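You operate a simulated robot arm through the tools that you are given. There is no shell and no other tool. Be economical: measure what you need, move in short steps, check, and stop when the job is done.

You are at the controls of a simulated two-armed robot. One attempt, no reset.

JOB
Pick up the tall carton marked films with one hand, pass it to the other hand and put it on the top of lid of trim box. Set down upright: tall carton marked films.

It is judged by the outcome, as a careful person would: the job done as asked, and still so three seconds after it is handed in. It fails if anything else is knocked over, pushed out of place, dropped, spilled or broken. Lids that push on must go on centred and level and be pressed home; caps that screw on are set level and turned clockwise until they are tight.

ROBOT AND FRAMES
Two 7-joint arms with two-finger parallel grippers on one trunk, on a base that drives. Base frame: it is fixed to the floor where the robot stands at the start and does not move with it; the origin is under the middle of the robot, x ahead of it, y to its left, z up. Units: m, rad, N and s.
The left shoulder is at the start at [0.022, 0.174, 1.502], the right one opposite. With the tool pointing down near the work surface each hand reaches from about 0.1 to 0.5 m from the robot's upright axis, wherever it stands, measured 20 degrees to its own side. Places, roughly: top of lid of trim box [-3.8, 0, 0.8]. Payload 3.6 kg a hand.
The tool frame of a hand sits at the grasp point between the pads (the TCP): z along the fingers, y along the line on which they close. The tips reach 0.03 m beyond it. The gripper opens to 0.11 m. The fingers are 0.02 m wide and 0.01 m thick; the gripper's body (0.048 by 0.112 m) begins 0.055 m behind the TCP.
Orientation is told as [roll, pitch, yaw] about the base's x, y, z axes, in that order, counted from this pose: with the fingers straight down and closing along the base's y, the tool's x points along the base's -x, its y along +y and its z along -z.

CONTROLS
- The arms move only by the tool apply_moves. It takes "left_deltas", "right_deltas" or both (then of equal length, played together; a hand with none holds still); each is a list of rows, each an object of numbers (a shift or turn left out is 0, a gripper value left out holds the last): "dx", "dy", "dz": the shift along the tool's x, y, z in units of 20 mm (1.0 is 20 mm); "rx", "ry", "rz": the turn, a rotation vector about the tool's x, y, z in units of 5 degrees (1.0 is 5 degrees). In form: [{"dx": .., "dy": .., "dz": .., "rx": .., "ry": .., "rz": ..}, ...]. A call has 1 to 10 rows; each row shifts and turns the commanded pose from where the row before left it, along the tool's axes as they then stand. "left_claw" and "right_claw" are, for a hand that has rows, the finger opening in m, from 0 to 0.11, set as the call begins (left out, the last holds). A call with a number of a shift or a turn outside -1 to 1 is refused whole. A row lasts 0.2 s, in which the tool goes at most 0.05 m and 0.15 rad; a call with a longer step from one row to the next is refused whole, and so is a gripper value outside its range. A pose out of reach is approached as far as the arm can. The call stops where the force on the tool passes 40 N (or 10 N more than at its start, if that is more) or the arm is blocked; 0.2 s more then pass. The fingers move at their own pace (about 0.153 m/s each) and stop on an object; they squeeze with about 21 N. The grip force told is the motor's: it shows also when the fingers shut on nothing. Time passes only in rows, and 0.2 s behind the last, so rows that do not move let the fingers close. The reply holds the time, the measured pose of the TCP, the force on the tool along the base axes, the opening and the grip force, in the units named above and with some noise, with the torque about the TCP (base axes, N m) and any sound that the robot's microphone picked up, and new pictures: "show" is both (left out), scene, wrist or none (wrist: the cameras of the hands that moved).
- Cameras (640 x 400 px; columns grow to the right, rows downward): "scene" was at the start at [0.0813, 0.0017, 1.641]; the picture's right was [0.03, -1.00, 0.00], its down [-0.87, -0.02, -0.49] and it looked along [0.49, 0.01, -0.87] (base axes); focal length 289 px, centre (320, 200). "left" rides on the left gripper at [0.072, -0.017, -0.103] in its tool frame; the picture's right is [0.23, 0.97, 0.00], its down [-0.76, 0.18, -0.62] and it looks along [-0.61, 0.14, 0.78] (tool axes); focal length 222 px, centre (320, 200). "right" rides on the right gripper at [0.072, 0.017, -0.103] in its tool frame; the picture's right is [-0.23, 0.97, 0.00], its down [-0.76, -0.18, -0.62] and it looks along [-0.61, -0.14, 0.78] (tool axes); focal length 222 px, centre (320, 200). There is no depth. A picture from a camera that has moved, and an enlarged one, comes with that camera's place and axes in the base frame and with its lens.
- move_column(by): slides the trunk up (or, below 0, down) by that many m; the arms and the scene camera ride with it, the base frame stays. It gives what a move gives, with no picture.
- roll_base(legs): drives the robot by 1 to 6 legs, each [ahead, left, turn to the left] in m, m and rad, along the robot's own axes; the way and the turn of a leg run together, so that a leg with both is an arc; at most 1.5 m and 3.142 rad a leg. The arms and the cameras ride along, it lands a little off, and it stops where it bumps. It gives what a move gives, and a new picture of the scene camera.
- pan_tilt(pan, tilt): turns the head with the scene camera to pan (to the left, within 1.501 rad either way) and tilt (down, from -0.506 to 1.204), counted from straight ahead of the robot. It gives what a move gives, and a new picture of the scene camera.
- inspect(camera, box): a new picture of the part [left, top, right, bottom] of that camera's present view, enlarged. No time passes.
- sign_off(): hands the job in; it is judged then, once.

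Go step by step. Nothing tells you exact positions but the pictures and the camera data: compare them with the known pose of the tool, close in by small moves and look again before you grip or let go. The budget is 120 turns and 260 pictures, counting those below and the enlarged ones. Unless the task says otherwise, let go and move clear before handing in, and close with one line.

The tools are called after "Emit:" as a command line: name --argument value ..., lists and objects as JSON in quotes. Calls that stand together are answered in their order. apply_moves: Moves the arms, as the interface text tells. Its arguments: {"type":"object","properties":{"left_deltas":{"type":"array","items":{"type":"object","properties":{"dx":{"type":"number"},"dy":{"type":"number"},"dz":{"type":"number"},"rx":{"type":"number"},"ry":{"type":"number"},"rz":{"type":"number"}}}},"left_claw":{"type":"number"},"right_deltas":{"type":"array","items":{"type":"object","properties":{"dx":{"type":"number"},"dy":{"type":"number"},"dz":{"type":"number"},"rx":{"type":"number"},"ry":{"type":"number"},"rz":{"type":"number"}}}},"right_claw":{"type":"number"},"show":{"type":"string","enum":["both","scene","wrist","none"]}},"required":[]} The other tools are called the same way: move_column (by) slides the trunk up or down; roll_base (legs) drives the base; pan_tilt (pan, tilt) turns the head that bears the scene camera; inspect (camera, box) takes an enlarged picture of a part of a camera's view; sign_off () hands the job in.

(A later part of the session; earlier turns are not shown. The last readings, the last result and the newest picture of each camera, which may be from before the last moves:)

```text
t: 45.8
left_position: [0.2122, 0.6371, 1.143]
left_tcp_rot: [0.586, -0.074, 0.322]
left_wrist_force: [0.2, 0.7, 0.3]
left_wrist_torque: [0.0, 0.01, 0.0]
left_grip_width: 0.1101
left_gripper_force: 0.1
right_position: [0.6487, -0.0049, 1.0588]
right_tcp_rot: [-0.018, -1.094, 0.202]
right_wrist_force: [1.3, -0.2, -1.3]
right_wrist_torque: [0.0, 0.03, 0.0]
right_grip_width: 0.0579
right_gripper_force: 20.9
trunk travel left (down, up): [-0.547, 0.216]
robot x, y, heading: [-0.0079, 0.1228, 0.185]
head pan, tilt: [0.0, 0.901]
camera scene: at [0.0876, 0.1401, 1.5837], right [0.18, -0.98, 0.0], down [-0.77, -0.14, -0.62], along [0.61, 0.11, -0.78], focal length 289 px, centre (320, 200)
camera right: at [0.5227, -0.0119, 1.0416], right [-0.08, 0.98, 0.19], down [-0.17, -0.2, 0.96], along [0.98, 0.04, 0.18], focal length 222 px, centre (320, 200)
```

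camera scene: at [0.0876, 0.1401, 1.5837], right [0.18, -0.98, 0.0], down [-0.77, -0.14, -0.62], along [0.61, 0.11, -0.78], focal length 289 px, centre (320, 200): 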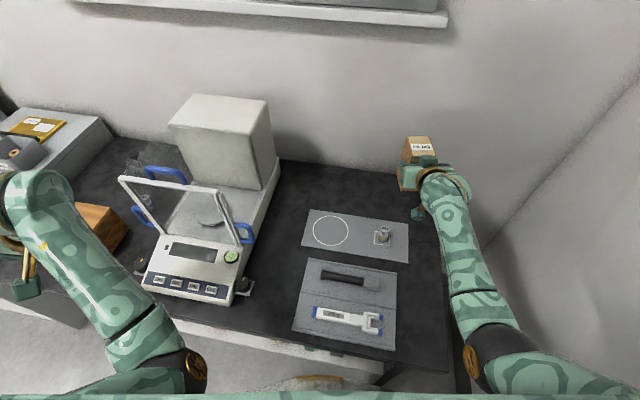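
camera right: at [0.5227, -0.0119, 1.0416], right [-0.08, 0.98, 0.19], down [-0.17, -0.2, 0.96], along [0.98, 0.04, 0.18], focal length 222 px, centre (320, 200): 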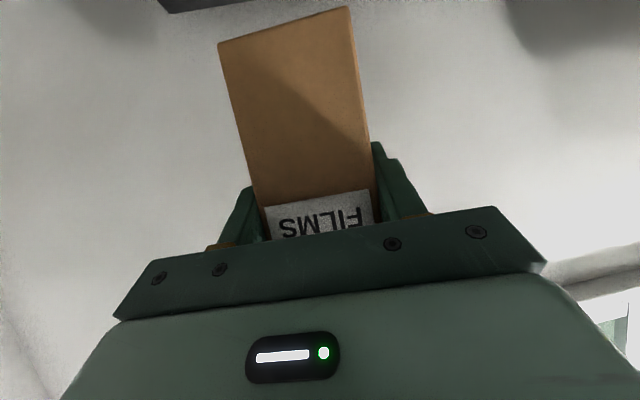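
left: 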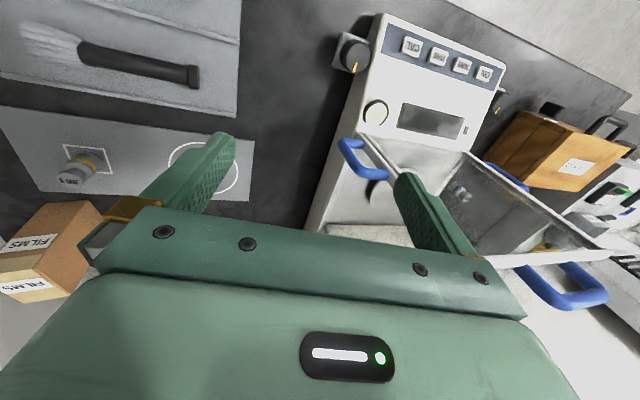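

The carton is lifted clean. I'll back out straight, then shift left away from the wall.

Emit:
roll_base --legs '[[-0.55, 0, 0], [0, 0.3, 0], [0, 0, 1.4]]'

Emit:
pan_tilt --pan 1.2 --tilt 0.4

```text
t: 54.0
left_position: [-1.0688, 0.621, 1.1427]
left_tcp_rot: [0.587, -0.076, 1.719]
left_wrist_force: [0.0, -0.6, 0.6]
left_wrist_torque: [0.04, 0.0, -0.03]
left_grip_width: 0.1101
left_gripper_force: 0.1
right_position: [-0.3606, 0.9382, 1.0597]
right_tcp_rot: [-0.02, -1.094, 1.599]
right_wrist_force: [-0.1, 0.2, -1.9]
right_wrist_torque: [-0.01, 0.02, 0.0]
right_grip_width: 0.0579
right_gripper_force: 21.0
trunk travel left (down, up): [-0.547, 0.216]
robot x, y, heading: [-0.6011, 0.3143, 1.583]
head pan, tilt: [0.0, 0.901]
camera scene: at [-0.5979, 0.4086, 1.5837], right [1.0, 0.01, 0.0], down [0.01, -0.78, -0.62], along [-0.01, 0.62, -0.78], focal length 289 px, centre (320, 200)
```

scene: 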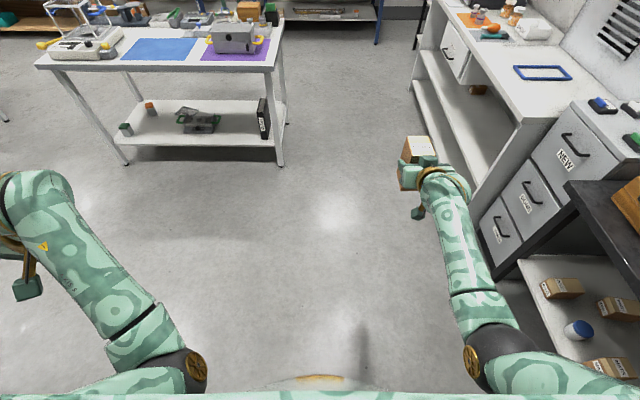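

```text
t: 55.4
left_position: [-1.0694, 0.622, 1.1439]
left_tcp_rot: [0.586, -0.078, 1.719]
left_wrist_force: [0.5, 0.6, -0.2]
left_wrist_torque: [0.03, 0.02, 0.01]
left_grip_width: 0.1099
left_gripper_force: 0.1
right_position: [-0.3598, 0.9389, 1.0594]
right_tcp_rot: [-0.019, -1.095, 1.599]
right_wrist_force: [1.1, 0.9, -1.5]
right_wrist_torque: [0.0, 0.01, -0.04]
right_grip_width: 0.0577
right_gripper_force: 20.6
trunk travel left (down, up): [-0.547, 0.216]
robot x, y, heading: [-0.6, 0.3144, 1.581]
head pan, tilt: [1.201, 0.4]
camera scene: at [-0.6837, 0.3657, 1.6267], right [0.35, 0.94, 0.0], down [0.36, -0.14, -0.92], along [-0.86, 0.32, -0.39], focal length 289 px, centre (320, 200)
```

scene: 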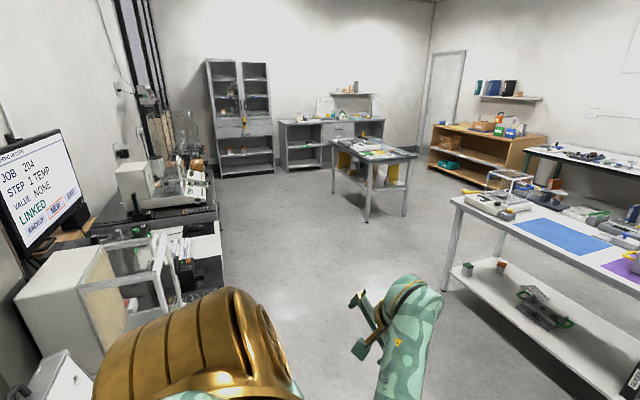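

The destination projects to about pixel (176,169), on the far bench along the left wall. I'll enlarge that part.

Emit:
inspect --camera "scene" --box '[80, 100, 280, 225]'

```text
3.20 times, centred on (180, 162) of scene
camera zoom: at [-0.6837, 0.3657, 1.6267], right [0.35, 0.94, 0.0], down [0.36, -0.14, -0.92], along [-0.86, 0.32, -0.39], focal length 924 px, centre (768, 320)
```

zoom: 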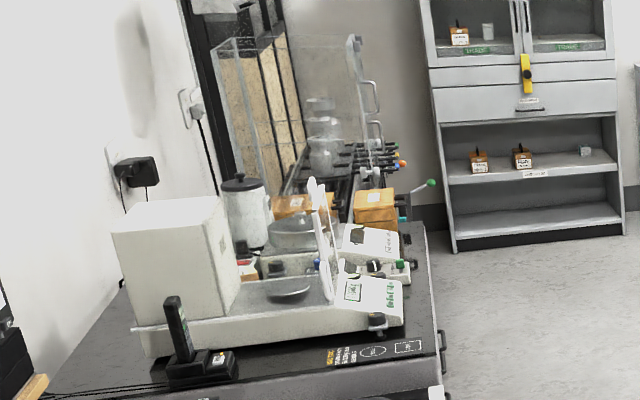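

The target bench is far behind. I'll do the handover here in the open: the right hand brings the carton to the middle and lower, and the left hand moves forward and levels.

Emit:
apply_moves --right_deltas '[{"dx": 0.76, "dz": -0.28, "dy": 0.7}, {"dx": 0.76, "dz": -0.28, "dy": 0.7}, {"dx": 0.76, "dz": -0.28, "dy": 0.7}, {"dx": 0.76, "dz": -0.28, "dy": 0.7}, {"dx": 0.76, "dz": -0.28, "dy": 0.7}, {"dx": 0.76, "dz": -0.28, "dy": 0.7}, {"dx": 0.76, "dz": -0.28, "dy": 0.7}, {"dx": 0.76, "dz": -0.28, "dy": 0.7}, {"dx": 0.76, "dz": -0.28, "dy": 0.7}, {"dx": 0.76, "dz": -0.28, "dy": 0.7}]' --show "none"

Emit:
apply_moves --left_deltas '[{"dx": -0.8}, {"dx": -0.8}, {"dx": -0.8}, {"dx": -0.8}, {"dx": -0.8, "rx": 0.8}, {"dx": -0.8, "rx": 0.8}, {"dx": -0.8, "rx": 0.8}, {"dx": -0.8, "rx": 0.8}, {"rx": 0.8}, {"rx": 0.8}]' --show "none"

Emit:
pan_tilt --pan 0 --tilt 0.9

```text
t: 57.2
left_position: [-1.0697, 0.6205, 1.1441]
left_tcp_rot: [0.587, -0.075, 1.719]
left_wrist_force: [0.0, 0.3, 0.4]
left_wrist_torque: [0.01, 0.02, 0.02]
left_grip_width: 0.1099
left_gripper_force: 0.1
right_position: [-0.377, 0.862, 0.9748]
right_tcp_rot: [-0.397, -1.092, 1.909]
right_wrist_force: [-0.4, -0.7, -1.1]
right_wrist_torque: [0.0, -0.02, -0.01]
right_grip_width: 0.0577
right_gripper_force: 20.8
trunk travel left (down, up): [-0.547, 0.216]
robot x, y, heading: [-0.6017, 0.317, 1.583]
head pan, tilt: [1.201, 0.4]
stopped in row 8 (right hand): the arm was blocked; the commanded pose is now the measured one
```

```text
t: 59.4
left_position: [-1.0886, 0.7466, 1.1532]
left_tcp_rot: [0.166, -0.076, 1.72]
left_wrist_force: [-0.3, -0.2, 0.2]
left_wrist_torque: [-0.01, 0.01, 0.01]
left_grip_width: 0.11
left_gripper_force: 0.0
right_position: [-0.377, 0.8618, 0.9759]
right_tcp_rot: [-0.396, -1.093, 1.907]
right_wrist_force: [-0.2, -0.9, -0.7]
right_wrist_torque: [-0.02, 0.01, -0.02]
right_grip_width: 0.0578
right_gripper_force: 21.2
trunk travel left (down, up): [-0.547, 0.216]
robot x, y, heading: [-0.6014, 0.317, 1.587]
head pan, tilt: [1.201, 0.4]
```

```text
t: 60.8
left_position: [-1.0881, 0.7465, 1.1542]
left_tcp_rot: [0.167, -0.076, 1.719]
left_wrist_force: [0.6, -0.5, -0.7]
left_wrist_torque: [-0.02, 0.0, 0.02]
left_grip_width: 0.1101
left_gripper_force: 0.0
right_position: [-0.3769, 0.8616, 0.9755]
right_tcp_rot: [-0.396, -1.092, 1.908]
right_wrist_force: [1.2, 0.2, -0.4]
right_wrist_torque: [0.03, 0.02, -0.01]
right_grip_width: 0.0575
right_gripper_force: 21.2
trunk travel left (down, up): [-0.547, 0.216]
robot x, y, heading: [-0.5952, 0.3134, 1.58]
head pan, tilt: [0.0, 0.901]
camera scene: at [-0.598, 0.4087, 1.5837], right [1.0, 0.01, 0.0], down [0.01, -0.78, -0.62], along [-0.01, 0.62, -0.78], focal length 289 px, centre (320, 200)
```

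scene: 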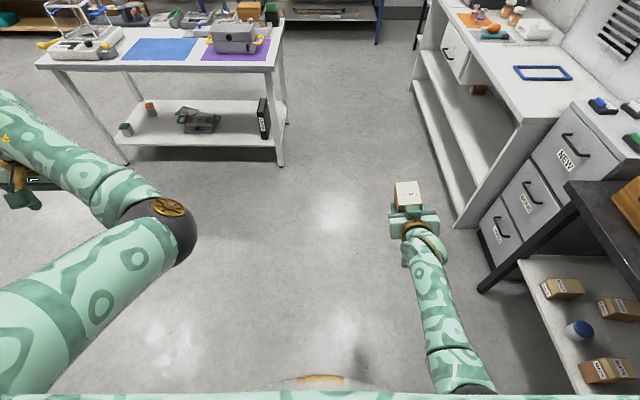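

The right wrist hit a joint limit while folding inward, so the carton is tilted about 0.18 rad. I'll extend the right hand back out and straighten it, then look at its inward range.

Emit:
apply_moves --right_deltas '[{"dz": 0.8, "rx": -0.3, "rz": 0.4}, {"dz": 0.8, "rx": -0.3, "rz": 0.4}, {"dz": 0.8, "rx": -0.3, "rz": 0.4}, {"dz": 0.8, "rx": -0.3, "rz": 0.4}, {}]' --show "none"

```text
t: 62.0
left_position: [-1.088, 0.7467, 1.1549]
left_tcp_rot: [0.167, -0.077, 1.719]
left_wrist_force: [0.5, -1.1, -0.3]
left_wrist_torque: [0.01, 0.01, 0.01]
left_grip_width: 0.1099
left_gripper_force: 0.1
right_position: [-0.3747, 0.9205, 0.9471]
right_tcp_rot: [-0.005, -1.123, 1.589]
right_wrist_force: [0.0, 0.1, -0.8]
right_wrist_torque: [-0.03, 0.03, -0.02]
right_grip_width: 0.0579
right_gripper_force: 21.4
trunk travel left (down, up): [-0.547, 0.216]
robot x, y, heading: [-0.5959, 0.3153, 1.585]
head pan, tilt: [0.0, 0.901]
```

Emit:
apply_moves --right_deltas '[{"dy": 0.6}, {"dy": 0.6}, {"dy": 0.6}, {"dy": 0.6}, {"dy": 0.6}, {"dy": 0.6}, {"dy": 0.6}, {"dy": 0.6}, {}]' --show "scene"

```text
t: 64.2
left_position: [-1.0872, 0.7464, 1.1539]
left_tcp_rot: [0.166, -0.078, 1.721]
left_wrist_force: [-0.1, -0.2, 1.0]
left_wrist_torque: [0.07, -0.03, 0.03]
left_grip_width: 0.1101
left_gripper_force: 0.2
right_position: [-0.4206, 0.9232, 0.9448]
right_tcp_rot: [-0.157, -1.121, 1.699]
right_wrist_force: [-0.6, 0.0, -0.8]
right_wrist_torque: [0.01, -0.01, -0.02]
right_grip_width: 0.0579
right_gripper_force: 20.5
trunk travel left (down, up): [-0.547, 0.216]
robot x, y, heading: [-0.5998, 0.3132, 1.583]
head pan, tilt: [0.0, 0.901]
stopped in row 9 (right hand): the arm was blocked; the commanded pose is now the measured one
camera scene: at [-0.5978, 0.4089, 1.5837], right [1.0, 0.01, 0.0], down [0.01, -0.78, -0.62], along [-0.01, 0.62, -0.78], focal length 289 px, centre (320, 200)
```

scene: 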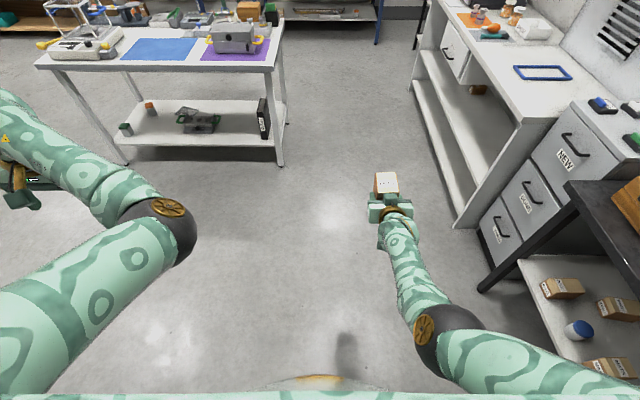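

Emit:
apply_moves --right_deltas '[{"rx": -0.97, "rz": -0.32}, {"rx": -0.97, "rz": -0.32}, {"rx": -0.97, "rz": -0.32}, {"rx": -0.97, "rz": -0.32}, {"rx": -0.97, "rz": -0.32}, {"rx": -0.97, "rz": -0.32}, {}]' --show "none"

```text
t: 65.8
left_position: [-1.0889, 0.7469, 1.1551]
left_tcp_rot: [0.168, -0.077, 1.718]
left_wrist_force: [0.4, 0.8, 0.2]
left_wrist_torque: [-0.01, 0.0, 0.02]
left_grip_width: 0.1101
left_gripper_force: 0.2
right_position: [-0.4245, 0.9215, 0.9447]
right_tcp_rot: [0.023, -1.113, 2.066]
right_wrist_force: [-0.5, -0.5, -1.7]
right_wrist_torque: [-0.03, -0.03, 0.0]
right_grip_width: 0.0578
right_gripper_force: 20.8
trunk travel left (down, up): [-0.547, 0.216]
robot x, y, heading: [-0.6003, 0.3158, 1.58]
head pan, tilt: [0.0, 0.901]
```

That works: with the hand yawed inward the carton is upright. I'll bring it further towards the middle.

Emit:
apply_moves --right_deltas '[{"dy": 0.8}, {"dy": 0.8}, {"dy": 0.8}, {"dy": 0.8}, {"dy": 0.8}, {"dy": 0.8}, {"dy": 0.8}, {}]' --show "scene"

```text
t: 67.6
left_position: [-1.0881, 0.7472, 1.1536]
left_tcp_rot: [0.167, -0.079, 1.718]
left_wrist_force: [0.1, -0.3, -0.3]
left_wrist_torque: [0.02, -0.05, 0.0]
left_grip_width: 0.1101
left_gripper_force: 0.2
right_position: [-0.5212, 0.8653, 0.9438]
right_tcp_rot: [0.02, -1.109, 2.07]
right_wrist_force: [0.3, -0.4, -2.0]
right_wrist_torque: [-0.01, -0.03, -0.01]
right_grip_width: 0.0579
right_gripper_force: 21.1
trunk travel left (down, up): [-0.547, 0.216]
robot x, y, heading: [-0.5994, 0.3096, 1.577]
head pan, tilt: [0.0, 0.901]
camera scene: at [-0.5976, 0.4089, 1.5837], right [1.0, 0.01, 0.0], down [0.01, -0.78, -0.62], along [-0.01, 0.62, -0.78], focal length 289 px, centre (320, 200)
```

scene: 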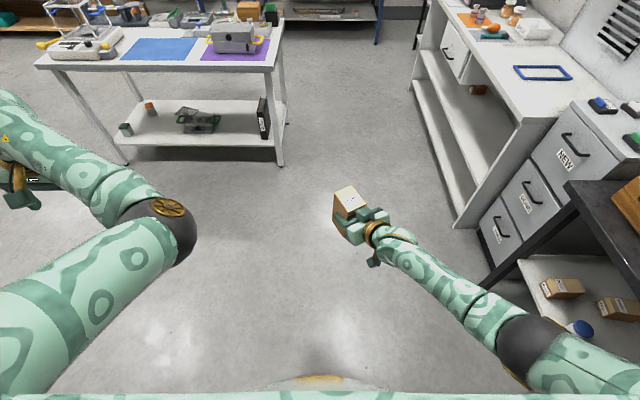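

The right hand reaches well there. I'll bring it a bit further in, then move the left hand inward and level it.

Emit:
apply_moves --right_deltas '[{"dy": 0.7}, {"dy": 0.7}, {"dy": 0.7}, {"dy": 0.7}, {"dy": 0.7}, {}]' --show "none"

Emit:
apply_moves --left_deltas '[{"dy": -0.8, "rx": 0.4, "ry": 0.2}, {"dy": -0.8, "rx": 0.4, "ry": 0.2}, {"dy": -0.8, "rx": 0.4, "ry": 0.2}, {"dy": -0.8, "rx": 0.4, "ry": 0.2}, {"dy": -0.8, "rx": 0.3}, {"dy": -0.8}, {"dy": -0.8}, {"dy": -0.8}, {}]' --show "scene"

```text
t: 69.0
left_position: [-1.0875, 0.7473, 1.1551]
left_tcp_rot: [0.167, -0.077, 1.721]
left_wrist_force: [-0.3, 0.6, 0.4]
left_wrist_torque: [0.0, 0.03, -0.03]
left_grip_width: 0.1101
left_gripper_force: 0.2
right_position: [-0.5826, 0.83, 0.9465]
right_tcp_rot: [0.02, -1.11, 2.068]
right_wrist_force: [0.4, 0.0, -0.6]
right_wrist_torque: [-0.06, -0.02, 0.02]
right_grip_width: 0.0578
right_gripper_force: 21.2
trunk travel left (down, up): [-0.547, 0.216]
robot x, y, heading: [-0.6005, 0.3153, 1.584]
head pan, tilt: [0.0, 0.901]
```

```text
t: 71.0
left_position: [-0.9617, 0.7686, 1.1457]
left_tcp_rot: [0.001, -0.007, 1.727]
left_wrist_force: [0.0, -1.0, 0.0]
left_wrist_torque: [-0.02, -0.01, 0.04]
left_grip_width: 0.1099
left_gripper_force: 0.1
right_position: [-0.5831, 0.8314, 0.9457]
right_tcp_rot: [0.02, -1.11, 2.069]
right_wrist_force: [-0.8, 0.5, -1.4]
right_wrist_torque: [-0.03, 0.01, 0.01]
right_grip_width: 0.0577
right_gripper_force: 21.2
trunk travel left (down, up): [-0.547, 0.216]
robot x, y, heading: [-0.5997, 0.3159, 1.581]
head pan, tilt: [0.0, 0.901]
camera scene: at [-0.5981, 0.4087, 1.5837], right [1.0, 0.01, 0.0], down [0.01, -0.78, -0.62], along [-0.01, 0.62, -0.78], focal length 289 px, centre (320, 200)
```

scene: 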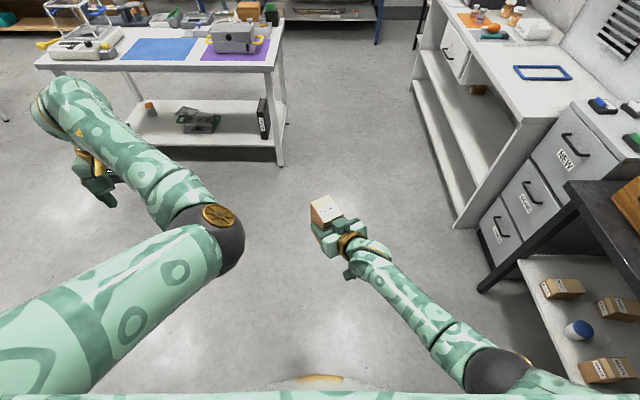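

Emit:
apply_moves --left_deltas '[{"dy": -0.8}, {"dy": -0.8}, {"dy": -0.8}, {"dy": -0.8}, {"dy": -0.8}, {"dy": -0.8}, {"dy": -0.8}, {}]' --show "scene"

```text
t: 72.8
left_position: [-0.8613, 0.7894, 1.1565]
left_tcp_rot: [0.009, -0.032, 1.74]
left_wrist_force: [0.5, 0.9, -0.7]
left_wrist_torque: [-0.01, 0.01, 0.02]
left_grip_width: 0.11
left_gripper_force: 0.0
right_position: [-0.5839, 0.832, 0.9465]
right_tcp_rot: [0.021, -1.11, 2.068]
right_wrist_force: [-0.6, -0.5, -1.1]
right_wrist_torque: [-0.03, 0.01, -0.01]
right_grip_width: 0.0578
right_gripper_force: 21.4
trunk travel left (down, up): [-0.547, 0.216]
robot x, y, heading: [-0.5968, 0.3141, 1.581]
head pan, tilt: [0.0, 0.901]
camera scene: at [-0.598, 0.4086, 1.5837], right [1.0, 0.01, 0.0], down [0.01, -0.78, -0.62], along [-0.01, 0.62, -0.78], focal length 289 px, centre (320, 200)
```

scene: 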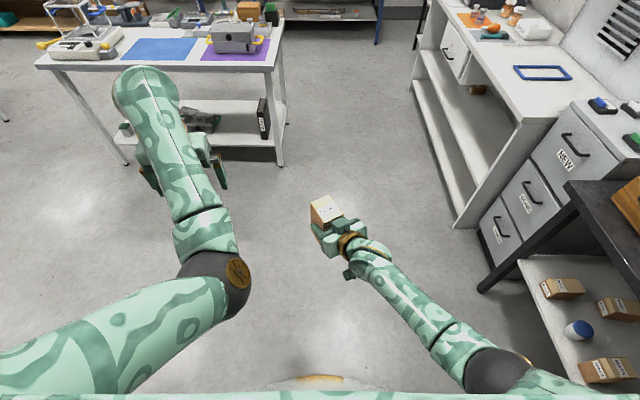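

The left arm comes in well. I'll continue inward, a bit lower, starting to yaw to match the carton.

Emit:
apply_moves --left_deltas '[{"dy": -0.8, "dz": 0.4}, {"dy": -0.8, "dz": 0.4}, {"dy": -0.8, "dz": 0.4}, {"dy": -0.8, "dz": 0.4}, {"dy": -0.8, "dz": 0.4}, {"dy": -0.8, "dz": 0.4}, {"rz": -0.6}, {"rz": -0.6}, {}]' --show "scene"

```text
t: 75.0
left_position: [-0.779, 0.8372, 1.1507]
left_tcp_rot: [-0.007, -0.127, 1.861]
left_wrist_force: [0.2, 0.8, 0.4]
left_wrist_torque: [0.01, -0.01, 0.02]
left_grip_width: 0.1099
left_gripper_force: 0.0
right_position: [-0.5833, 0.8318, 0.9452]
right_tcp_rot: [0.021, -1.109, 2.068]
right_wrist_force: [0.3, -0.7, -1.5]
right_wrist_torque: [-0.01, -0.03, -0.02]
right_grip_width: 0.0579
right_gripper_force: 21.1
trunk travel left (down, up): [-0.547, 0.216]
robot x, y, heading: [-0.5967, 0.3178, 1.582]
head pan, tilt: [0.0, 0.901]
stopped in row 9 (left hand): the arm was blocked; the commanded pose is now the measured one
camera scene: at [-0.5982, 0.4087, 1.5837], right [1.0, 0.01, 0.0], down [0.01, -0.78, -0.62], along [-0.01, 0.62, -0.78], focal length 289 px, centre (320, 200)
```

scene: 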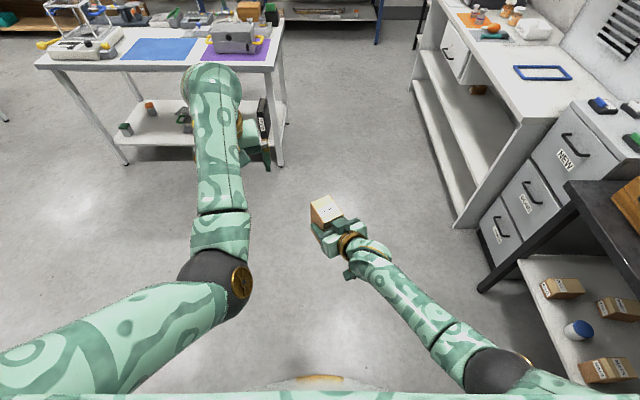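

The left wrist is at its limit at this height. I'll lower both hands relative to the shoulders, where pointing the tool down is easier.

Emit:
apply_moves --left_deltas '[{"dz": 0.7, "ry": 0.2}, {"dz": 0.7, "ry": 0.2}, {"dz": 0.7, "ry": 0.2}, {"dz": 0.7, "ry": 0.2}, {"dz": 0.7, "ry": 0.2}, {"dz": 0.7, "ry": 0.2}, {"dz": 0.7, "ry": 0.2}, {"dz": 0.7}, {}]' --right_deltas '[{"dx": 0.72, "dz": 0.37}, {"dx": 0.72, "dz": 0.37}, {"dx": 0.72, "dz": 0.37}, {"dx": 0.72, "dz": 0.37}, {"dx": 0.72, "dz": 0.37}, {"dx": 0.72, "dz": 0.37}, {"dx": 0.72, "dz": 0.37}, {"dx": 0.72, "dz": 0.37}, {}]' --show "scene"

```text
t: 77.0
left_position: [-0.7721, 0.843, 1.0383]
left_tcp_rot: [-0.013, 0.002, 1.853]
left_wrist_force: [-0.4, 0.0, -0.1]
left_wrist_torque: [0.0, 0.02, 0.0]
left_grip_width: 0.11
left_gripper_force: 0.0
right_position: [-0.5794, 0.8297, 0.8713]
right_tcp_rot: [0.022, -1.11, 2.069]
right_wrist_force: [-0.6, 0.3, -1.8]
right_wrist_torque: [-0.01, -0.03, -0.02]
right_grip_width: 0.0577
right_gripper_force: 21.0
right hand out of reach, approached as far as the arm can: row 5, 6, 7, 8
trunk travel left (down, up): [-0.547, 0.216]
robot x, y, heading: [-0.6002, 0.3166, 1.584]
head pan, tilt: [0.0, 0.901]
camera scene: at [-0.5979, 0.4087, 1.5837], right [1.0, 0.01, 0.0], down [0.01, -0.78, -0.62], along [-0.01, 0.62, -0.78], focal length 289 px, centre (320, 200)
```

scene: 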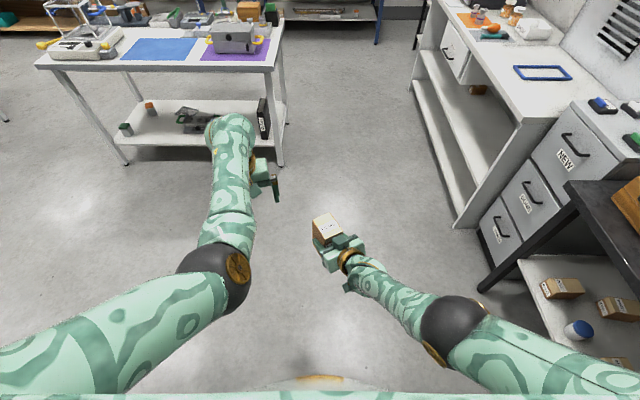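

Emit:
apply_moves --left_deltas '[{"dy": -0.9, "dx": 0.27}, {"dy": -0.9, "dx": 0.27}, {"dy": -0.9, "dx": 0.27}, {"dy": -0.9, "dx": 0.27}, {"dy": -0.9, "dx": 0.27}, {"dy": -0.9, "dx": 0.27}, {"dy": -0.9, "dx": 0.27}, {}]' --show "scene"

```text
t: 78.8
left_position: [-0.6416, 0.841, 1.0384]
left_tcp_rot: [-0.012, 0.003, 1.855]
left_wrist_force: [-0.4, -0.2, 0.1]
left_wrist_torque: [0.03, 0.01, -0.01]
left_grip_width: 0.1101
left_gripper_force: 0.2
right_position: [-0.5801, 0.8307, 0.8697]
right_tcp_rot: [0.019, -1.109, 2.07]
right_wrist_force: [0.3, 0.0, -2.0]
right_wrist_torque: [-0.03, -0.04, 0.02]
right_grip_width: 0.0579
right_gripper_force: 21.2
trunk travel left (down, up): [-0.547, 0.216]
robot x, y, heading: [-0.6027, 0.3143, 1.582]
head pan, tilt: [0.0, 0.901]
camera scene: at [-0.5982, 0.4087, 1.5837], right [1.0, 0.01, 0.0], down [0.01, -0.78, -0.62], along [-0.01, 0.62, -0.78], focal length 289 px, centre (320, 200)
```

scene: 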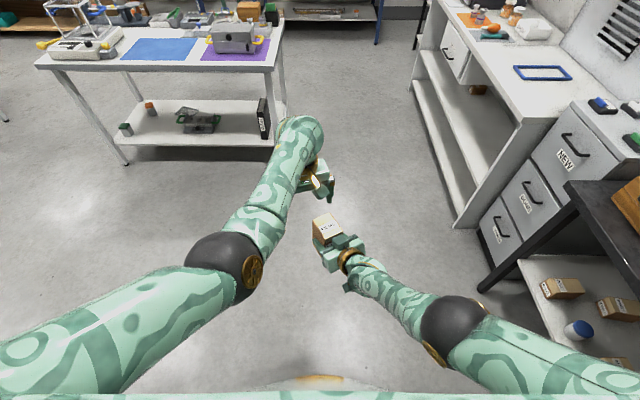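

Emit:
apply_moves --left_deltas '[{"dy": -0.9, "dx": 0.27}, {"dy": -0.9, "dx": 0.27}, {"dy": -0.9, "dx": 0.27}, {"rz": -0.8}, {"rz": -0.8}, {"rz": -0.7}, {}]'

Emit:
inspect --camera "scene" --box '[250, 150, 410, 300]'

```text
t: 80.4
left_position: [-0.5856, 0.8399, 1.0402]
left_tcp_rot: [-0.01, 0.004, 2.056]
left_wrist_force: [0.1, -0.1, 0.4]
left_wrist_torque: [0.01, 0.01, 0.02]
left_grip_width: 0.1099
left_gripper_force: 0.0
right_position: [-0.5797, 0.8305, 0.8698]
right_tcp_rot: [0.02, -1.112, 2.067]
right_wrist_force: [0.4, -1.4, -0.4]
right_wrist_torque: [0.02, 0.0, -0.02]
right_grip_width: 0.0578
right_gripper_force: 21.0
trunk travel left (down, up): [-0.547, 0.216]
robot x, y, heading: [-0.5984, 0.3163, 1.582]
head pan, tilt: [0.0, 0.901]
camera scene: at [-0.5979, 0.4087, 1.5837], right [1.0, 0.01, 0.0], down [0.01, -0.78, -0.62], along [-0.01, 0.62, -0.78], focal length 289 px, centre (320, 200)
camera left: at [-0.5392, 0.7851, 1.1444], right [-0.76, -0.66, -0.01], down [-0.52, 0.59, 0.62], along [-0.4, 0.47, -0.79], focal length 222 px, centre (320, 200)
```

scene: 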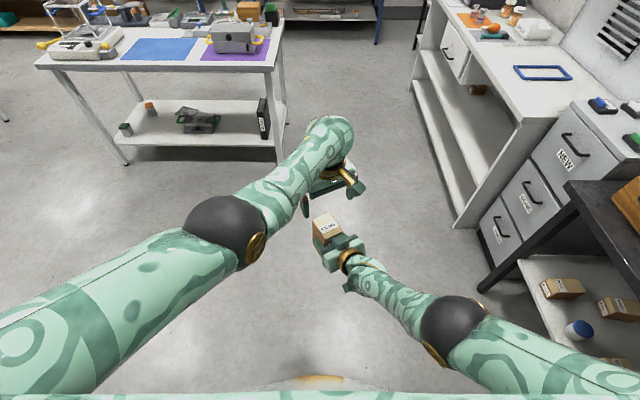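
left: 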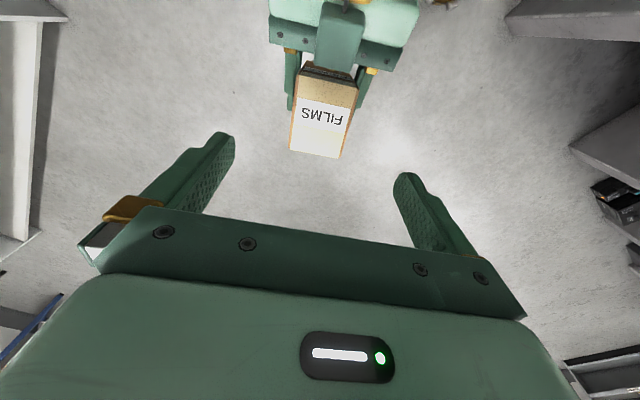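

```text
2.67 times, centred on (330, 225) of scene
camera zoom: at [-0.5979, 0.4087, 1.5837], right [1.0, 0.01, 0.0], down [0.01, -0.78, -0.62], along [-0.01, 0.62, -0.78], focal length 770 px, centre (293, 133)
```

zoom: 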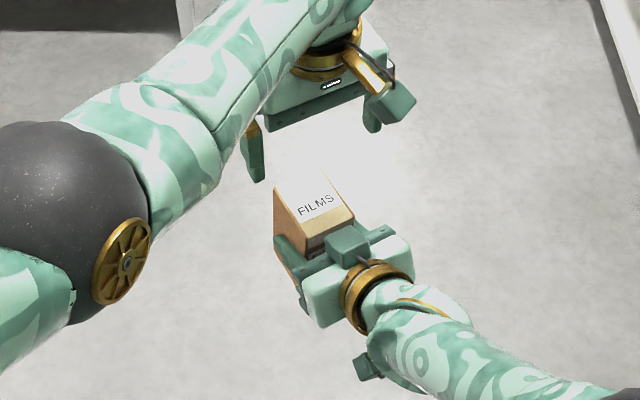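

The left hand is right above the carton: the top face projects within a few pixels of where I expected it. I'll descend most of the way and check.

Emit:
apply_moves --left_deltas '[{"dz": 0.7}, {"dz": 0.7}, {"dz": 0.7}, {"dz": 0.7}, {"dz": 0.7}, {}]'

Emit:
inspect --camera "scene" --box '[250, 150, 410, 300]'

```text
t: 81.8
left_position: [-0.5904, 0.8199, 0.9803]
left_tcp_rot: [-0.011, 0.003, 2.053]
left_wrist_force: [-0.7, 0.4, 0.0]
left_wrist_torque: [0.0, 0.02, 0.0]
left_grip_width: 0.1103
left_gripper_force: 0.1
left hand out of reach, approached as far as the arm can: row 2, 3, 4, 5
right_position: [-0.5799, 0.8295, 0.8696]
right_tcp_rot: [0.021, -1.11, 2.068]
right_wrist_force: [0.2, -0.5, -2.0]
right_wrist_torque: [0.0, -0.02, 0.01]
right_grip_width: 0.058
right_gripper_force: 20.8
trunk travel left (down, up): [-0.547, 0.216]
robot x, y, heading: [-0.5997, 0.3149, 1.584]
head pan, tilt: [0.0, 0.901]
camera scene: at [-0.5975, 0.4087, 1.5837], right [1.0, 0.01, 0.0], down [0.01, -0.78, -0.62], along [-0.01, 0.62, -0.78], focal length 289 px, centre (320, 200)
camera left: at [-0.5444, 0.7655, 1.0852], right [-0.76, -0.65, -0.01], down [-0.52, 0.59, 0.62], along [-0.4, 0.47, -0.79], focal length 222 px, centre (320, 200)
```

scene: 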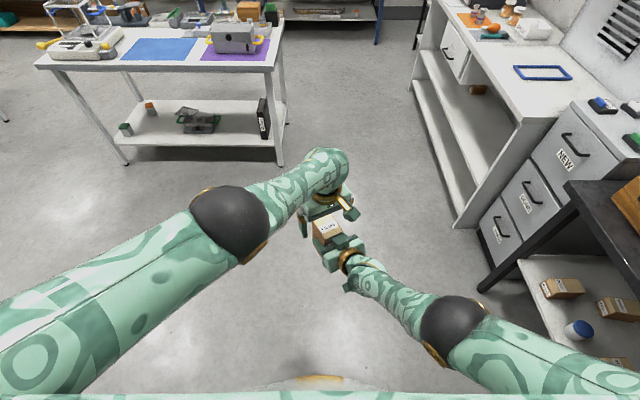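
left: 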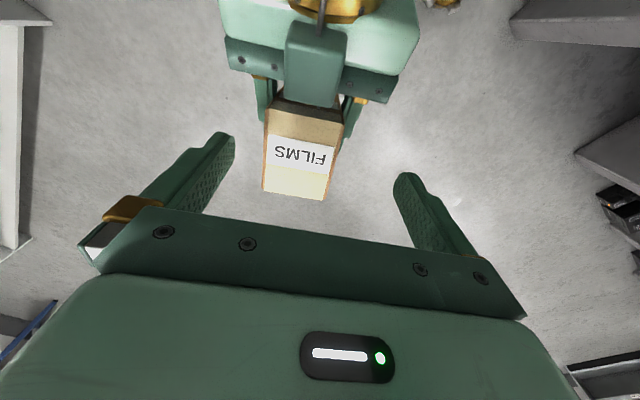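

```text
2.67 times, centred on (330, 225) of scene
camera zoom: at [-0.5975, 0.4087, 1.5837], right [1.0, 0.01, 0.0], down [0.01, -0.78, -0.62], along [-0.01, 0.62, -0.78], focal length 770 px, centre (293, 133)
```

zoom: 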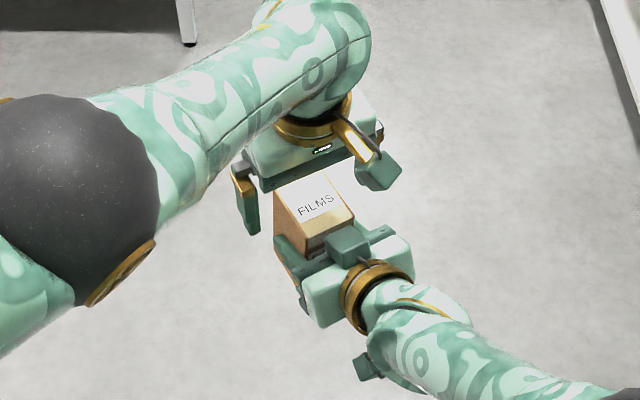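

The left hand ran out of reach downward. I'll raise it and bring the carton up by about 0.09 m instead.

Emit:
apply_moves --left_deltas '[{"dz": -0.9}, {"dz": -0.9}, {"dz": -0.9}, {"dz": -0.9}, {"dz": -0.9}, {"dz": -0.9}, {}]' --show "none"

Emit:
apply_moves --right_deltas '[{"dx": -0.72, "dz": -0.37}, {"dx": -0.72, "dz": -0.37}, {"dx": -0.72, "dz": -0.37}, {"dx": -0.72, "dz": -0.37}, {"dx": -0.72, "dz": -0.37}, {}]' --show "none"

```text
t: 83.4
left_position: [-0.592, 0.8207, 1.0897]
left_tcp_rot: [-0.01, 0.005, 2.054]
left_wrist_force: [-0.3, -0.3, 1.5]
left_wrist_torque: [-0.02, 0.02, -0.02]
left_grip_width: 0.1101
left_gripper_force: 0.1
right_position: [-0.5807, 0.83, 0.8689]
right_tcp_rot: [0.02, -1.111, 2.068]
right_wrist_force: [0.2, 0.5, -1.4]
right_wrist_torque: [-0.01, 0.01, 0.01]
right_grip_width: 0.0576
right_gripper_force: 21.1
trunk travel left (down, up): [-0.547, 0.216]
robot x, y, heading: [-0.6002, 0.3123, 1.585]
head pan, tilt: [0.0, 0.901]
```

```text
t: 84.8
left_position: [-0.5914, 0.8201, 1.0893]
left_tcp_rot: [-0.01, 0.003, 2.054]
left_wrist_force: [-0.4, -0.4, -0.1]
left_wrist_torque: [0.04, -0.01, 0.03]
left_grip_width: 0.11
left_gripper_force: 0.1
right_position: [-0.5783, 0.8304, 0.9487]
right_tcp_rot: [0.02, -1.11, 2.07]
right_wrist_force: [0.7, 0.2, -1.2]
right_wrist_torque: [-0.01, -0.03, -0.01]
right_grip_width: 0.0576
right_gripper_force: 20.7
trunk travel left (down, up): [-0.547, 0.216]
robot x, y, heading: [-0.5957, 0.3195, 1.581]
head pan, tilt: [0.0, 0.901]
```

Emit:
apply_moves --right_deltas '[{"dx": 0.39, "dz": -0.79, "dy": 0.48}, {"dx": 0.39, "dz": -0.79, "dy": 0.48}, {}]' --left_deltas '[{"dx": 0.5}, {"dx": 0.5, "dy": 0.1}, {}]' --show "wrist"

```text
t: 85.6
left_position: [-0.585, 0.802, 1.0901]
left_tcp_rot: [-0.01, 0.006, 2.057]
left_wrist_force: [1.1, 0.5, 0.7]
left_wrist_torque: [0.0, -0.01, 0.03]
left_grip_width: 0.1101
left_gripper_force: 0.1
right_position: [-0.5771, 0.7896, 0.9502]
right_tcp_rot: [0.021, -1.109, 2.069]
right_wrist_force: [0.2, -0.4, -1.0]
right_wrist_torque: [-0.03, -0.02, 0.04]
right_grip_width: 0.0579
right_gripper_force: 21.0
trunk travel left (down, up): [-0.547, 0.216]
robot x, y, heading: [-0.6007, 0.3155, 1.584]
head pan, tilt: [0.0, 0.901]
camera right: at [-0.5306, 0.6723, 0.9311], right [-0.89, -0.39, 0.21], down [0.27, -0.1, 0.96], along [-0.35, 0.91, 0.19], focal length 222 px, centre (320, 200)
camera left: at [-0.5383, 0.7461, 1.1941], right [-0.76, -0.65, -0.01], down [-0.52, 0.59, 0.62], along [-0.4, 0.47, -0.79], focal length 222 px, centre (320, 200)
```

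right: 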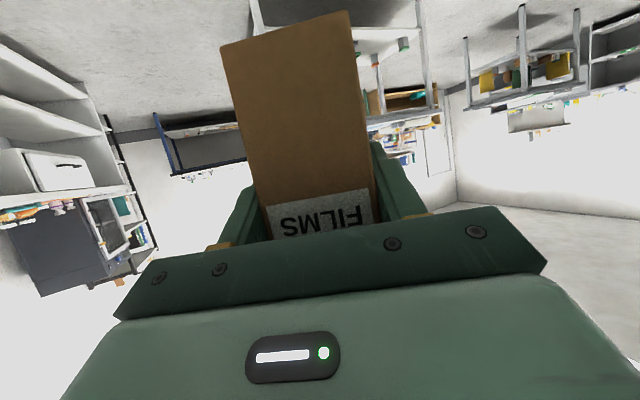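
left: 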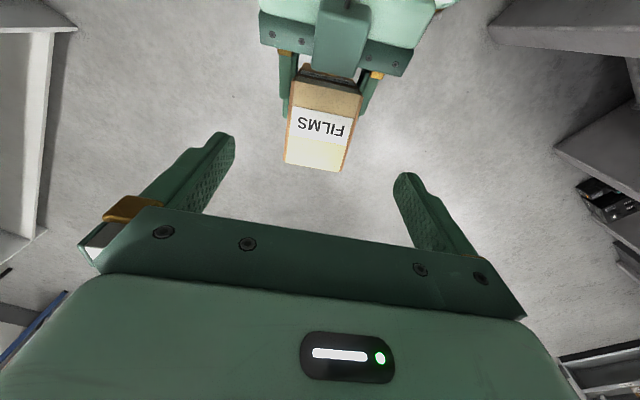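

Aligned again. Descending the left hand over the carton top.

Emit:
apply_moves --left_deltas '[{"dz": 0.7}, {"dz": 0.7}, {"dz": 0.7}, {"dz": 0.7}, {}]'

Emit:
inspect --camera "scene" --box '[250, 150, 410, 300]'

```text
t: 86.8
left_position: [-0.5871, 0.8021, 1.0326]
left_tcp_rot: [-0.009, 0.004, 2.056]
left_wrist_force: [-0.9, -1.0, 0.5]
left_wrist_torque: [0.01, 0.02, 0.0]
left_grip_width: 0.1101
left_gripper_force: 0.1
right_position: [-0.5764, 0.7898, 0.9513]
right_tcp_rot: [0.02, -1.11, 2.068]
right_wrist_force: [0.2, 0.0, -1.4]
right_wrist_torque: [-0.01, -0.02, 0.04]
right_grip_width: 0.0577
right_gripper_force: 20.8
trunk travel left (down, up): [-0.547, 0.216]
robot x, y, heading: [-0.6022, 0.3175, 1.587]
head pan, tilt: [0.0, 0.901]
camera scene: at [-0.5978, 0.4085, 1.5837], right [1.0, 0.01, 0.0], down [0.01, -0.78, -0.62], along [-0.01, 0.62, -0.78], focal length 289 px, centre (320, 200)
camera left: at [-0.5398, 0.7464, 1.1372], right [-0.76, -0.66, -0.01], down [-0.52, 0.59, 0.62], along [-0.4, 0.47, -0.78], focal length 222 px, centre (320, 200)
```

scene: 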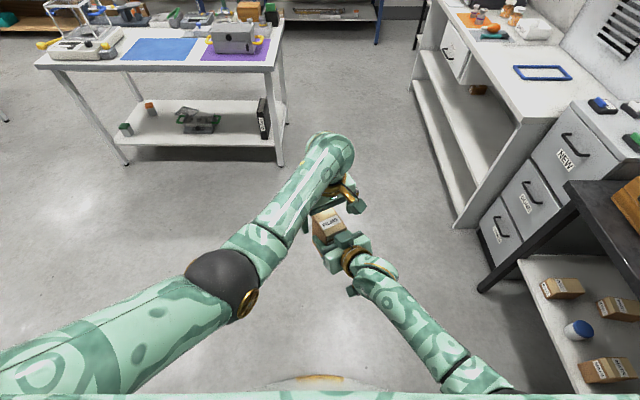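
left: 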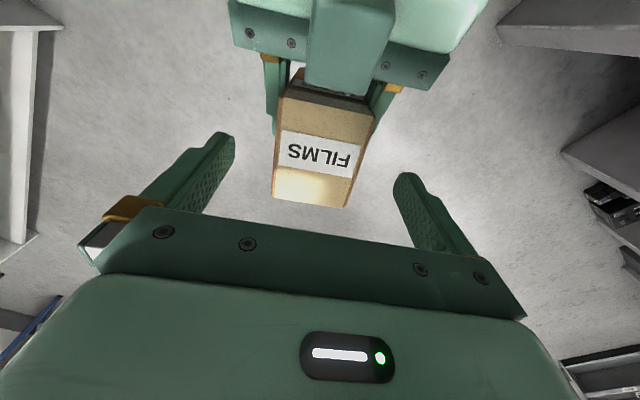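

```text
2.67 times, centred on (330, 225) of scene
camera zoom: at [-0.5978, 0.4085, 1.5837], right [1.0, 0.01, 0.0], down [0.01, -0.78, -0.62], along [-0.01, 0.62, -0.78], focal length 770 px, centre (293, 133)
```

zoom: 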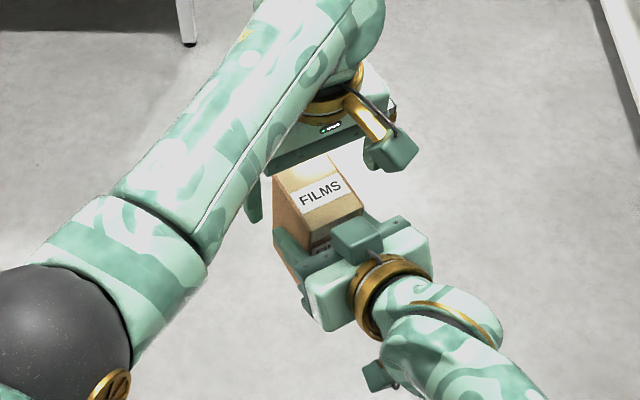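

Emit:
apply_moves --left_deltas '[{"dz": 0.5}, {"dz": 0.5}, {"dz": 0.4}, {}]' --show "wrist"

Emit:
inspect --camera "scene" --box '[270, 170, 400, 280]'

```text
t: 87.8
left_position: [-0.5878, 0.8039, 1.0064]
left_tcp_rot: [-0.007, 0.0, 2.06]
left_wrist_force: [-0.9, -0.1, -0.3]
left_wrist_torque: [0.01, -0.02, -0.03]
left_grip_width: 0.11
left_gripper_force: 0.1
right_position: [-0.5778, 0.7901, 0.9505]
right_tcp_rot: [0.02, -1.11, 2.068]
right_wrist_force: [-0.2, -0.4, -1.6]
right_wrist_torque: [0.0, -0.02, -0.01]
right_grip_width: 0.058
right_gripper_force: 21.5
trunk travel left (down, up): [-0.547, 0.216]
robot x, y, heading: [-0.5982, 0.3141, 1.58]
head pan, tilt: [0.0, 0.901]
camera left: at [-0.5414, 0.7481, 1.1087], right [-0.75, -0.66, -0.01], down [-0.52, 0.59, 0.62], along [-0.4, 0.47, -0.78], focal length 222 px, centre (320, 200)
```

left: 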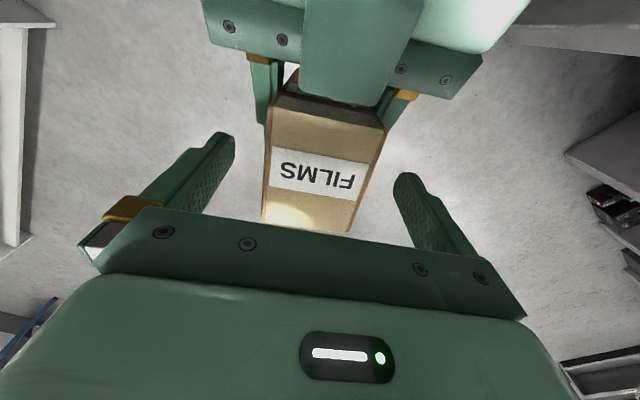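

```text
3.64 times, centred on (335, 225) of scene
camera zoom: at [-0.5978, 0.4085, 1.5837], right [1.0, 0.01, 0.0], down [0.01, -0.78, -0.62], along [-0.01, 0.62, -0.78], focal length 1050 px, centre (266, 109)
```

zoom: 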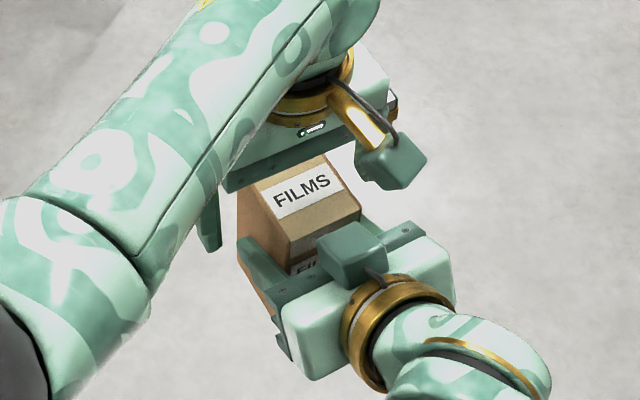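

The fingers straddle the carton above the right fingers with about 18 mm clearance. Closing the left hand.

Emit:
apply_moves --left_deltas '[{"dy": -0.1}, {}, {}, {}]' --left_claw 0.03 --show "wrist"

```text
t: 88.8
left_position: [-0.5905, 0.8052, 1.0045]
left_tcp_rot: [-0.005, -0.001, 2.063]
left_wrist_force: [18.6, 4.9, -3.9]
left_wrist_torque: [-0.04, -0.37, 0.44]
left_grip_width: 0.0582
left_gripper_force: 21.3
right_position: [-0.5785, 0.7902, 0.9511]
right_tcp_rot: [0.025, -1.111, 2.066]
right_wrist_force: [-18.2, -5.2, 4.5]
right_wrist_torque: [0.42, -0.54, -0.08]
right_grip_width: 0.058
right_gripper_force: 20.5
trunk travel left (down, up): [-0.547, 0.216]
robot x, y, heading: [-0.6007, 0.3119, 1.582]
head pan, tilt: [0.0, 0.901]
camera left: at [-0.5411, 0.7506, 1.1084], right [-0.75, -0.66, -0.01], down [-0.52, 0.58, 0.62], along [-0.41, 0.47, -0.78], focal length 222 px, centre (320, 200)
```

left: 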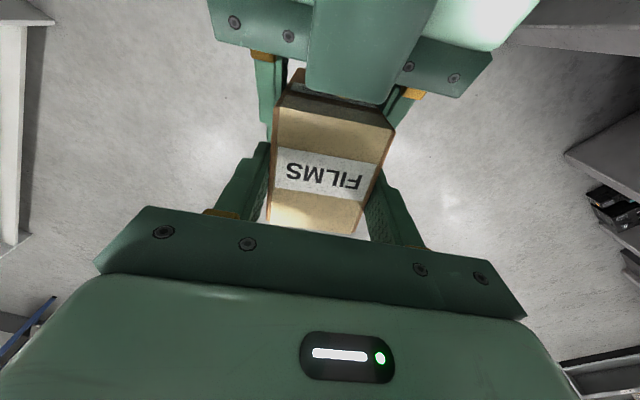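

Both hands hold it, with about 18 N of side load between them. I'll relieve that with a few mm before letting go with the right.

Emit:
apply_moves --left_deltas '[{"dy": -0.1}, {"dy": -0.1}, {}]' --show "none"

```text
t: 89.6
left_position: [-0.5917, 0.8102, 1.0031]
left_tcp_rot: [-0.001, -0.003, 2.067]
left_wrist_force: [24.9, 2.9, 0.5]
left_wrist_torque: [0.47, -0.59, 0.25]
left_grip_width: 0.0583
left_gripper_force: 20.8
right_position: [-0.5786, 0.7889, 0.9508]
right_tcp_rot: [0.022, -1.111, 2.068]
right_wrist_force: [-25.3, -3.5, -2.2]
right_wrist_torque: [-0.29, -0.75, 0.32]
right_grip_width: 0.0582
right_gripper_force: 20.9
trunk travel left (down, up): [-0.547, 0.216]
robot x, y, heading: [-0.6004, 0.3141, 1.587]
head pan, tilt: [0.0, 0.901]
```

The load isn't from a grip conflict; it's small arm flex of a few mm. The left grip is firm, so I'll open the right fingers.

Emit:
apply_moves --right_deltas '[{}, {}]' --right_claw 0.09 --show "scene"

Emit:
inspect --camera "right" --box '[0, 0, 640, 400]'

```text
t: 90.2
left_position: [-0.5921, 0.8102, 1.0046]
left_tcp_rot: [-0.001, -0.005, 2.069]
left_wrist_force: [0.1, -0.4, 0.0]
left_wrist_torque: [0.0, 0.01, 0.0]
left_grip_width: 0.0583
left_gripper_force: 20.8
right_position: [-0.5775, 0.7908, 0.9497]
right_tcp_rot: [0.019, -1.11, 2.07]
right_wrist_force: [-1.3, 0.5, 0.0]
right_wrist_torque: [0.0, 0.01, -0.02]
right_grip_width: 0.09
right_gripper_force: 0.0
trunk travel left (down, up): [-0.547, 0.216]
robot x, y, heading: [-0.6017, 0.3149, 1.583]
head pan, tilt: [0.0, 0.901]
camera scene: at [-0.5978, 0.4086, 1.5837], right [1.0, 0.01, 0.0], down [0.01, -0.78, -0.62], along [-0.01, 0.62, -0.78], focal length 289 px, centre (320, 200)
```

scene: 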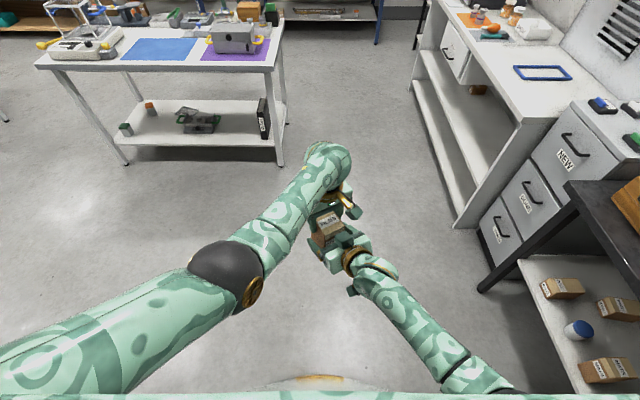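

```text
1.00 times, centred on (320, 200) of right (not enlarged: the box is as wide or as high as the picture)
camera zoom: at [-0.5298, 0.6722, 0.9312], right [-0.9, -0.39, 0.21], down [0.27, -0.1, 0.96], along [-0.35, 0.91, 0.19], focal length 222 px, centre (320, 200)
```

zoom: 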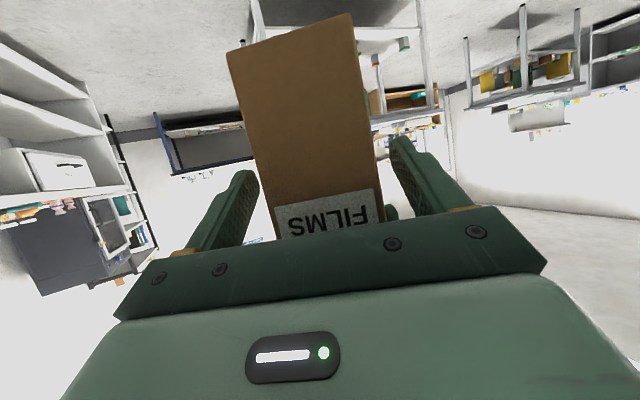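

The left hand holds it alone and upright. I'll withdraw the right hand straight back, horizontally.

Emit:
apply_moves --right_deltas '[{"dx": 0.36, "dz": -0.7}, {"dx": 0.36, "dz": -0.7}, {"dx": 0.36, "dz": -0.7}, {"dx": 0.36, "dz": -0.7}, {"dx": 0.36, "dz": -0.7}, {"dx": 0.36, "dz": -0.7}, {"dx": 0.36, "dz": -0.7}, {"dx": 0.36, "dz": -0.7}, {}]' --show "scene"

```text
t: 92.2
left_position: [-0.5905, 0.8109, 1.0051]
left_tcp_rot: [-0.002, -0.009, 2.066]
left_wrist_force: [0.3, -0.9, -0.4]
left_wrist_torque: [0.03, 0.01, 0.01]
left_grip_width: 0.0582
left_gripper_force: 20.7
right_position: [-0.5176, 0.6788, 0.9485]
right_tcp_rot: [0.021, -1.11, 2.07]
right_wrist_force: [0.4, 0.1, -0.4]
right_wrist_torque: [-0.03, -0.03, 0.02]
right_grip_width: 0.09
right_gripper_force: 0.1
trunk travel left (down, up): [-0.547, 0.216]
robot x, y, heading: [-0.6033, 0.3166, 1.587]
head pan, tilt: [0.0, 0.901]
camera scene: at [-0.5979, 0.4089, 1.5837], right [1.0, 0.01, 0.0], down [0.01, -0.78, -0.62], along [-0.01, 0.62, -0.78], focal length 289 px, centre (320, 200)
```

scene: 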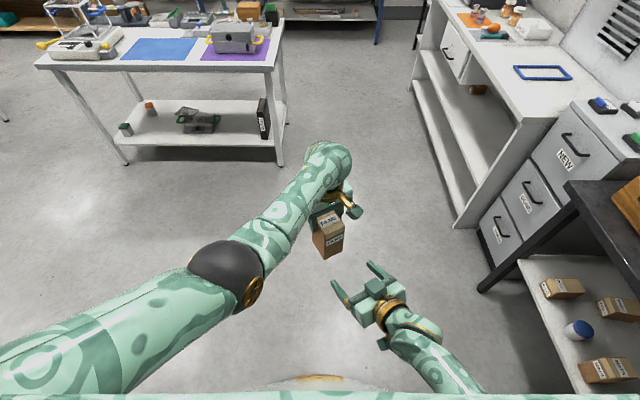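

The handover is done. I'll move the right hand aside to the right, and carry the carton a little to the left.

Emit:
apply_moves --right_deltas '[{"dy": -0.9}, {"dy": -0.9}, {"dy": -0.9}, {"dy": -0.9}, {"dy": -0.9}, {"dy": -0.9}, {"dy": -0.9}, {"dy": -0.9}]' --left_deltas '[{"dz": -0.3}, {"dz": -0.3}, {"dy": 0.7, "rz": 0.4}, {"dy": 0.7, "rz": 0.4}, {"dy": 0.7, "rz": 0.4}, {"dy": 0.7, "rz": 0.4}, {"dy": 0.7, "rz": 0.4}, {"dy": 0.7, "rz": 0.4}]' --show "scene"

```text
t: 93.5
left_position: [-0.6611, 0.8497, 1.0803]
left_tcp_rot: [-0.024, -0.153, 1.969]
left_wrist_force: [0.4, -0.6, -0.6]
left_wrist_torque: [-0.01, 0.02, 0.0]
left_grip_width: 0.058
left_gripper_force: 20.6
right_position: [-0.4276, 0.7283, 0.9475]
right_tcp_rot: [0.02, -1.11, 2.07]
right_wrist_force: [-0.4, 0.4, 0.5]
right_wrist_torque: [0.0, 0.01, 0.0]
right_grip_width: 0.09
right_gripper_force: 0.0
trunk travel left (down, up): [-0.547, 0.216]
robot x, y, heading: [-0.5985, 0.3164, 1.586]
head pan, tilt: [0.0, 0.901]
stopped in row 6 (left hand): the arm was blocked; the commanded pose is now the measured one
camera scene: at [-0.598, 0.409, 1.5836], right [1.0, 0.01, 0.0], down [0.01, -0.78, -0.62], along [-0.01, 0.62, -0.78], focal length 289 px, centre (320, 200)
```

scene: 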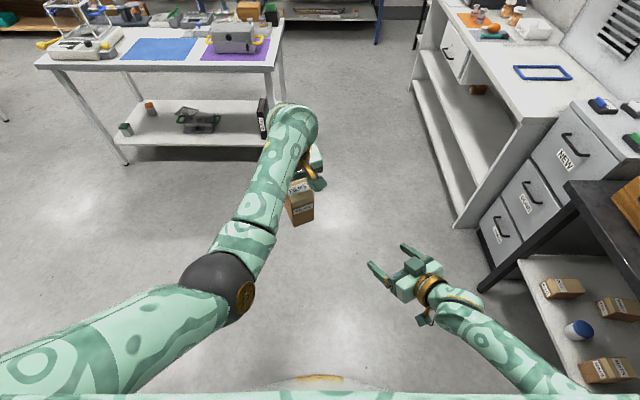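

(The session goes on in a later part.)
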